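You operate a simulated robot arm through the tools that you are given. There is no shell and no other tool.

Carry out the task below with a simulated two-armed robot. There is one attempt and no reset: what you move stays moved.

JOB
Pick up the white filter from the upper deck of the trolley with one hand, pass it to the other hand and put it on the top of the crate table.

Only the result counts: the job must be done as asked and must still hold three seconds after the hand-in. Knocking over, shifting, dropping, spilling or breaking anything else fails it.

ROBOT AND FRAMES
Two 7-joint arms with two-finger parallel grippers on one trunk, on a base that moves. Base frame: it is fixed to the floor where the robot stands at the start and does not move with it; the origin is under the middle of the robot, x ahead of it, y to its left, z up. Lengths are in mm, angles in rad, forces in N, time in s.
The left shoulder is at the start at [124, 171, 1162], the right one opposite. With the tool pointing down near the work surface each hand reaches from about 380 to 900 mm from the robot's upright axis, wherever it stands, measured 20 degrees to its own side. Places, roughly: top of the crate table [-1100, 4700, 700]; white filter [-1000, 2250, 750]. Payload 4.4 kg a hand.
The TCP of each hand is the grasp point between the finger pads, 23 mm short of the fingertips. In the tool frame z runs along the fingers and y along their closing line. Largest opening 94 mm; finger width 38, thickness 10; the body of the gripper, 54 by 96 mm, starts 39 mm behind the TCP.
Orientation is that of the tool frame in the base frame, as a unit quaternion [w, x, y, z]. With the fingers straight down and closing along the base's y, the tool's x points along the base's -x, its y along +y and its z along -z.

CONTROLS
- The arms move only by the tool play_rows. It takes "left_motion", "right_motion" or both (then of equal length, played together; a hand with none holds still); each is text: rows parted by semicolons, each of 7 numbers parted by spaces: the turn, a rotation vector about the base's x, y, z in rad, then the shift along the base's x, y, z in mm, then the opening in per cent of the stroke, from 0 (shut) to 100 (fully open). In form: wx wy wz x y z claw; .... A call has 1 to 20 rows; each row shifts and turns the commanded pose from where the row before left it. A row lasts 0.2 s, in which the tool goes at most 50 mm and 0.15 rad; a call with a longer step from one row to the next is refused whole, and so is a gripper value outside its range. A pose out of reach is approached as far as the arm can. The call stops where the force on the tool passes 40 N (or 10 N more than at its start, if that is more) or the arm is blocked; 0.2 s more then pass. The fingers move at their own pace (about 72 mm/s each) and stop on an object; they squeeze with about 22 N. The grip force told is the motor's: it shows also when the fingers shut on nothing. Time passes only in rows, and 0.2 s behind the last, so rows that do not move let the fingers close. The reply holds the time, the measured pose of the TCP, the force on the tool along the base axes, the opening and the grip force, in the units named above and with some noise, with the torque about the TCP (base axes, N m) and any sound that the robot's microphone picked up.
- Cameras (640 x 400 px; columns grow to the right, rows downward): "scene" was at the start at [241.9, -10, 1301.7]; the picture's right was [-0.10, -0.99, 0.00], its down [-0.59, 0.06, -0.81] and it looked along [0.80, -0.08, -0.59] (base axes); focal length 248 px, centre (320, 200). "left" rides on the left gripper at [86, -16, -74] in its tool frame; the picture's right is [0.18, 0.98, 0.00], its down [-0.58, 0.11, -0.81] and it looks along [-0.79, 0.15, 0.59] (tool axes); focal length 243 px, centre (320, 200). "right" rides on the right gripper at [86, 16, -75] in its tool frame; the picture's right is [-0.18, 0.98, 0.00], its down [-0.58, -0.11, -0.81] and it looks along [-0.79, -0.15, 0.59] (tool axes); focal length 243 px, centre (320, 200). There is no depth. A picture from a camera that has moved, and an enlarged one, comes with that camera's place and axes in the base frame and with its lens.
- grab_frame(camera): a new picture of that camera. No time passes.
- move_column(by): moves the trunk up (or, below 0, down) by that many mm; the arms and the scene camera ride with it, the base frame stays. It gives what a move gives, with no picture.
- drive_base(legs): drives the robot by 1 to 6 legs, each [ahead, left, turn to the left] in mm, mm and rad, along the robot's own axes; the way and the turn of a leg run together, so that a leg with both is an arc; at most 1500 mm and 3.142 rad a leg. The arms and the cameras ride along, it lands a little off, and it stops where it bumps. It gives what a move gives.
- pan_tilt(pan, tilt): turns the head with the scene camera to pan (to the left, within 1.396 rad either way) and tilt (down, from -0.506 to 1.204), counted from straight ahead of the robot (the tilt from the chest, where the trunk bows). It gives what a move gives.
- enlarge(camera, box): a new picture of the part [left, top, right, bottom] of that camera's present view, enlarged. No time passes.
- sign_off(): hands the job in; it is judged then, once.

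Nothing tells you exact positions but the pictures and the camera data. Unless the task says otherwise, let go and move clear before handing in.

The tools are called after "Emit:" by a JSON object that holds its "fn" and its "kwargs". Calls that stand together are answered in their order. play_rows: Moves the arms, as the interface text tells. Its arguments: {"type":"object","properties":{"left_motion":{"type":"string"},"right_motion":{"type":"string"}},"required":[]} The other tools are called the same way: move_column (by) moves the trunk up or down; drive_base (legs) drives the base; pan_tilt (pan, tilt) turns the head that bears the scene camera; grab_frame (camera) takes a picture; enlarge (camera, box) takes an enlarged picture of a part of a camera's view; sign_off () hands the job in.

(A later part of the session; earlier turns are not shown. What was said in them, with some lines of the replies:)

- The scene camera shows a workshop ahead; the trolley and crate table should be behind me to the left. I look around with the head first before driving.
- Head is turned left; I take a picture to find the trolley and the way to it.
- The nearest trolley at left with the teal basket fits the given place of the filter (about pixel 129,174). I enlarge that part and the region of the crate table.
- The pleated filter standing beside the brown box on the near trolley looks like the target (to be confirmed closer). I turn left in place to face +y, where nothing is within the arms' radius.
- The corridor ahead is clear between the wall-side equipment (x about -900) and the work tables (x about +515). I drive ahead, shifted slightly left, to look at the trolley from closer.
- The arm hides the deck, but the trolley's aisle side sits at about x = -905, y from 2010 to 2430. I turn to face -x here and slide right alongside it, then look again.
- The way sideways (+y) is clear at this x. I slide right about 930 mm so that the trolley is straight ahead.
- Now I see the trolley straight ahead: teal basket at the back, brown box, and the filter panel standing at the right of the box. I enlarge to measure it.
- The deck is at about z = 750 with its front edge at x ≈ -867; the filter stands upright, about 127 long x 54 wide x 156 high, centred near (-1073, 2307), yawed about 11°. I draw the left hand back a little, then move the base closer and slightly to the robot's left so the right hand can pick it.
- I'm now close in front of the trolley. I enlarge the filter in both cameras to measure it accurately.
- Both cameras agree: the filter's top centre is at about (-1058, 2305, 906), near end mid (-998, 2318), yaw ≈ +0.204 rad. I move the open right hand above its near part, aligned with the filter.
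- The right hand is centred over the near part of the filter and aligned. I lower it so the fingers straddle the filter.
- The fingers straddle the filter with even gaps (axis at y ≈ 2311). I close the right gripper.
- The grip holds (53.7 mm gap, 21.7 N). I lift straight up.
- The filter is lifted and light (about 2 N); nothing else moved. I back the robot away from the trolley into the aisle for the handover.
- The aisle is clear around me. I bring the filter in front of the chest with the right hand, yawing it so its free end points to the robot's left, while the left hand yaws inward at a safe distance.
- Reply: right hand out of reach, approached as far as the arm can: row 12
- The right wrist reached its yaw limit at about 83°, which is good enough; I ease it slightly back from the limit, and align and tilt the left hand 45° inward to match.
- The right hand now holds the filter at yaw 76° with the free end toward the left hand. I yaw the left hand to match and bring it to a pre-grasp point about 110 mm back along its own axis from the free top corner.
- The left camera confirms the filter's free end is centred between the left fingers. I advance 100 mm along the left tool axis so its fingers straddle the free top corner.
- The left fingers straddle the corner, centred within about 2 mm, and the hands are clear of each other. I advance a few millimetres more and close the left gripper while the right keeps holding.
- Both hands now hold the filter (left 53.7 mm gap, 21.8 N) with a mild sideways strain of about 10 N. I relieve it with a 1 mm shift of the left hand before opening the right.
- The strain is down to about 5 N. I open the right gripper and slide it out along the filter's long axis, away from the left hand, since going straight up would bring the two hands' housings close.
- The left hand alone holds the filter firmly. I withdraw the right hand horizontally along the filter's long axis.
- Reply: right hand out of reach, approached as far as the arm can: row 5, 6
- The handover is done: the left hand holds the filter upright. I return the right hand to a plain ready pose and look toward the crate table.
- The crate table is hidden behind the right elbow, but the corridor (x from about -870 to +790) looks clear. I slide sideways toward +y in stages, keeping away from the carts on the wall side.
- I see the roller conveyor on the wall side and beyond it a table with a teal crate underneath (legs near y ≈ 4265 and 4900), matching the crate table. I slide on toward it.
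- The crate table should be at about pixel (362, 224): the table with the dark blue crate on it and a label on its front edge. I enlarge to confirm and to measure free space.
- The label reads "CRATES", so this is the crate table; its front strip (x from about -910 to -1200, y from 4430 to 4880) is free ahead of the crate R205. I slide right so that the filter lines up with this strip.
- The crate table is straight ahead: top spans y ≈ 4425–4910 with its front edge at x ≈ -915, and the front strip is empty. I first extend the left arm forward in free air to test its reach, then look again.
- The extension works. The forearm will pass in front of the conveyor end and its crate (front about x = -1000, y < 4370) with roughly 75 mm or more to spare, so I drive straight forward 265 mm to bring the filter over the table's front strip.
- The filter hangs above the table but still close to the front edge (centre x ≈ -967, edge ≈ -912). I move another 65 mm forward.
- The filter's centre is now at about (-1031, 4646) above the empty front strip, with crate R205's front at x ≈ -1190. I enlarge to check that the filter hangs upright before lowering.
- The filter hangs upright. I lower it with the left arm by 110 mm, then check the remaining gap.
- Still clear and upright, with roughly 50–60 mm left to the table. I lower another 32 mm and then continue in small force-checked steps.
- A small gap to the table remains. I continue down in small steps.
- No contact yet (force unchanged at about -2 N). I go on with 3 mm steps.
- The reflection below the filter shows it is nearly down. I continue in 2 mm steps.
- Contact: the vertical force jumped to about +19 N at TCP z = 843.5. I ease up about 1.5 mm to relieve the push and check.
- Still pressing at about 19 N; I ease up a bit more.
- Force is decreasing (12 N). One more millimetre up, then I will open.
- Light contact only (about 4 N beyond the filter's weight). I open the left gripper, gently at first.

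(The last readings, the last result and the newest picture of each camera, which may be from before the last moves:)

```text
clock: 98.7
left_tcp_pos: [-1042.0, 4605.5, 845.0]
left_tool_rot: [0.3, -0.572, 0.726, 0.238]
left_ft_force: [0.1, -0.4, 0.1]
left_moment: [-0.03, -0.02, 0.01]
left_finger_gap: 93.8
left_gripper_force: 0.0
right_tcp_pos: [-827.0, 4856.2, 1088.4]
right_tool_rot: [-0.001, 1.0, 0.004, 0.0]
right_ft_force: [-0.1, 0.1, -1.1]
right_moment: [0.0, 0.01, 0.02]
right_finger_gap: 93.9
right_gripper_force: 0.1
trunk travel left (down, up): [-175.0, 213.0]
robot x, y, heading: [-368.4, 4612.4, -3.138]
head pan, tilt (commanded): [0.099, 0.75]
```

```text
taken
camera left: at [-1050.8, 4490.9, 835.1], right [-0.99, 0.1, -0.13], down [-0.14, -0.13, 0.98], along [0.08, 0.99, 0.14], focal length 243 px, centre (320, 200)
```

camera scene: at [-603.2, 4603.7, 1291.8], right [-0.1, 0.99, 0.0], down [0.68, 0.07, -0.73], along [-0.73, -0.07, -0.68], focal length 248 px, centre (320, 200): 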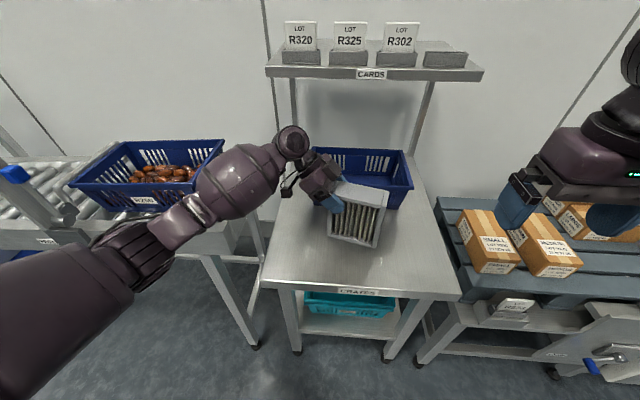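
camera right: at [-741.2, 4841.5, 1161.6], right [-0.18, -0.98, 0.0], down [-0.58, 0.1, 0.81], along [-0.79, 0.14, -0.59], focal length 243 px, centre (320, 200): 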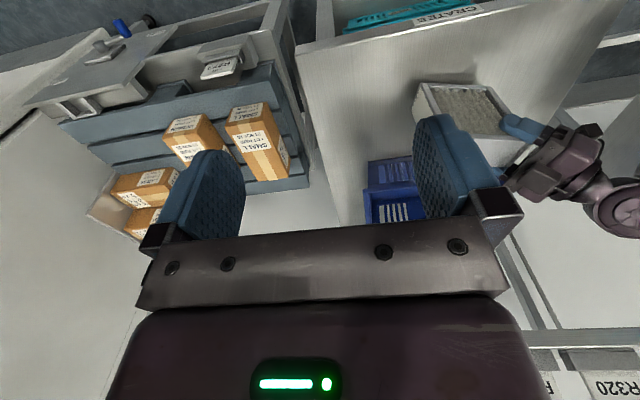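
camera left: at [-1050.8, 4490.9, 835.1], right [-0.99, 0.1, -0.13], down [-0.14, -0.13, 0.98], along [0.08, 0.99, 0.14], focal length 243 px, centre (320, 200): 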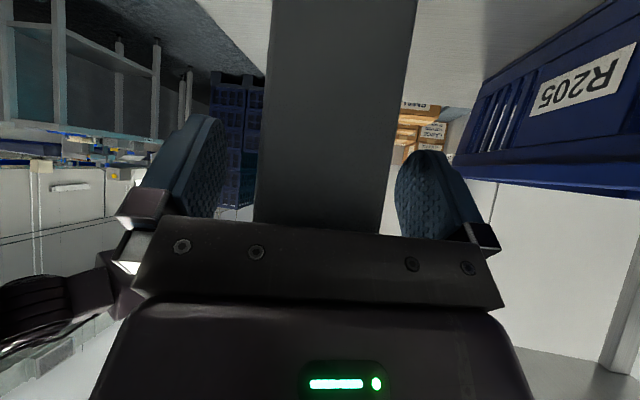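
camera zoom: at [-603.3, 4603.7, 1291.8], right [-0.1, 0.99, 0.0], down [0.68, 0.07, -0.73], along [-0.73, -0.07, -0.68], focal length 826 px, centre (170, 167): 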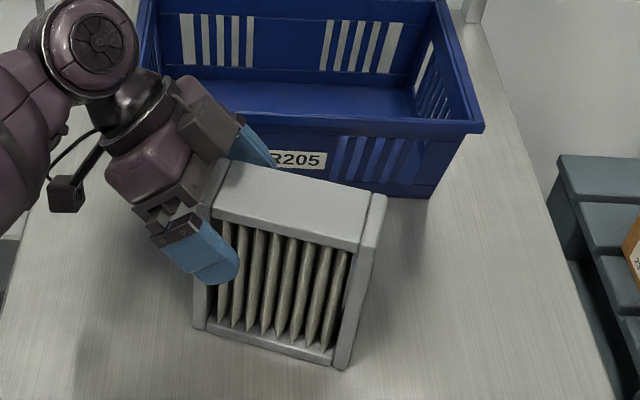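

The filter stands free on the table and the fingers are clear on both sides. I back the left hand out along its own axis, then raise it.

Emit:
{"fn": "play_rows", "kwargs": {"left_motion": "0 0 0 -1.7 -6.9 7.1 100; 0 0 0 -2.9 -12 12.4 100; 0 0 0 -2.9 -12 12.4 100; 0 0 0 -2.9 -12 12.4 100; 0 0 0 -2.9 -12 12.4 100; 0 0 0 0 0 20 100; 0 0 0 0 0 25 100; 0 0 0 0 0 25 100; 0 0 0 0 0 25 100; 0 0 0 0 0 25 100; 0 0 0 0 0 0 100"}}

Emit:
{"fn": "grab_frame", "kwargs": {"camera": "scene"}}

Emit:
{"fn": "enlarge", "kwargs": {"camera": "scene", "box": [300, 140, 430, 270]}}

```text
clock: 101.1
left_tcp_pos: [-1055.3, 4550.3, 1022.1]
left_tool_rot: [0.3, -0.572, 0.725, 0.237]
left_ft_force: [0.1, -0.1, 0.1]
left_moment: [0.04, -0.03, 0.01]
left_finger_gap: 94.1
left_gripper_force: 0.1
right_tcp_pos: [-827.7, 4856.4, 1087.9]
right_tool_rot: [-0.001, 1.0, 0.003, 0.0]
right_ft_force: [-0.1, -0.4, -0.2]
right_moment: [-0.01, 0.0, 0.02]
right_finger_gap: 94.0
right_gripper_force: 0.0
trunk travel left (down, up): [-175.0, 213.0]
robot x, y, heading: [-372.8, 4613.6, -3.141]
head pan, tilt (commanded): [0.099, 0.75]
```

```text
taken
camera scene: at [-603.5, 4603.6, 1291.6], right [-0.1, 0.99, 0.0], down [0.68, 0.07, -0.73], along [-0.73, -0.07, -0.68], focal length 248 px, centre (320, 200)
```

scene: 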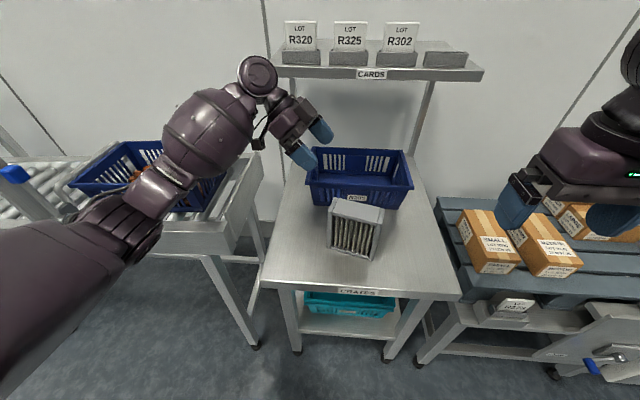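

```text
3.08 times, centred on (365, 205) of scene
camera zoom: at [-603.5, 4603.6, 1291.6], right [-0.1, 0.99, 0.0], down [0.68, 0.07, -0.73], along [-0.73, -0.07, -0.68], focal length 762 px, centre (182, 185)
```

zoom: 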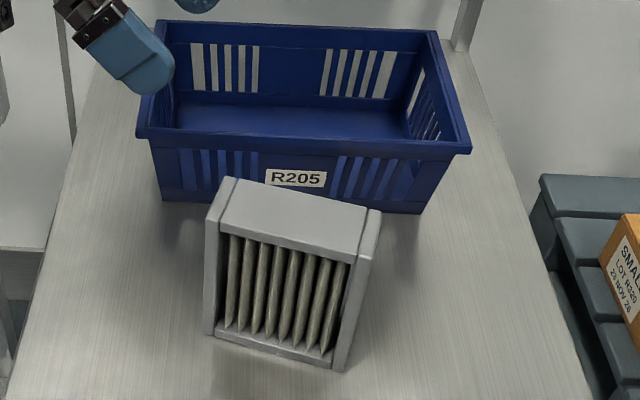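

The filter stands upright on the crate table in front of crate R205, undisturbed. I back the robot away to be well clear and take a last look.

Emit:
{"fn": "drive_base", "kwargs": {"legs": [[-280, 0, 0]]}}

Emit:
{"fn": "grab_frame", "kwargs": {"camera": "scene"}}

```text
clock: 103.0
left_tcp_pos: [-774.9, 4553.1, 1020.8]
left_tool_rot: [0.3, -0.572, 0.726, 0.237]
left_ft_force: [0.5, 0.7, 0.7]
left_moment: [-0.04, 0.03, 0.01]
left_finger_gap: 93.9
left_gripper_force: 0.1
right_tcp_pos: [-545.7, 4857.7, 1088.3]
right_tool_rot: [-0.001, 1.0, 0.002, 0.0]
right_ft_force: [0.2, 0.4, 0.7]
right_moment: [0.01, 0.02, -0.03]
right_finger_gap: 94.1
right_gripper_force: 0.0
trunk travel left (down, up): [-175.0, 213.0]
robot x, y, heading: [-93.0, 4607.2, 3.139]
head pan, tilt (commanded): [0.099, 0.75]
```

```text
taken
camera scene: at [-322.3, 4604.0, 1291.9], right [-0.1, 1.0, 0.0], down [0.68, 0.07, -0.73], along [-0.73, -0.07, -0.68], focal length 248 px, centre (320, 200)
```

scene: 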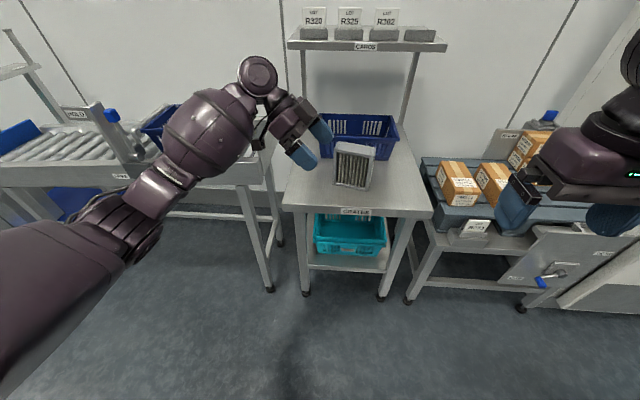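

The filter stands steadily on the top of the crate table, both hands are empty and clear, and everything else is where it was. I hand the job in.

Emit:
{"fn": "sign_off", "kwargs": {}}

```text
The job is handed in.
```

The white filter now stands upright on top of the crate table, in front of crate R205, and I have handed the job in.

- **Pick:** The right hand lifted the filter straight up from the upper deck of the trolley. Nothing else on the deck appeared to move.
- **Pass:** In the aisle, the left hand gripped the filter before the right hand let go. The filter stayed upright in the left hand.
- **Place:** I lowered it onto the free front strip of the table until it touched, eased off the pressure and opened the left gripper.

In the last picture, taken after I backed the robot away, the filter stood steady and both hands were empty and clear. No call reported a bump or blocked arm, and nothing looked shifted in the pictures. I have not seen the result of the judging.
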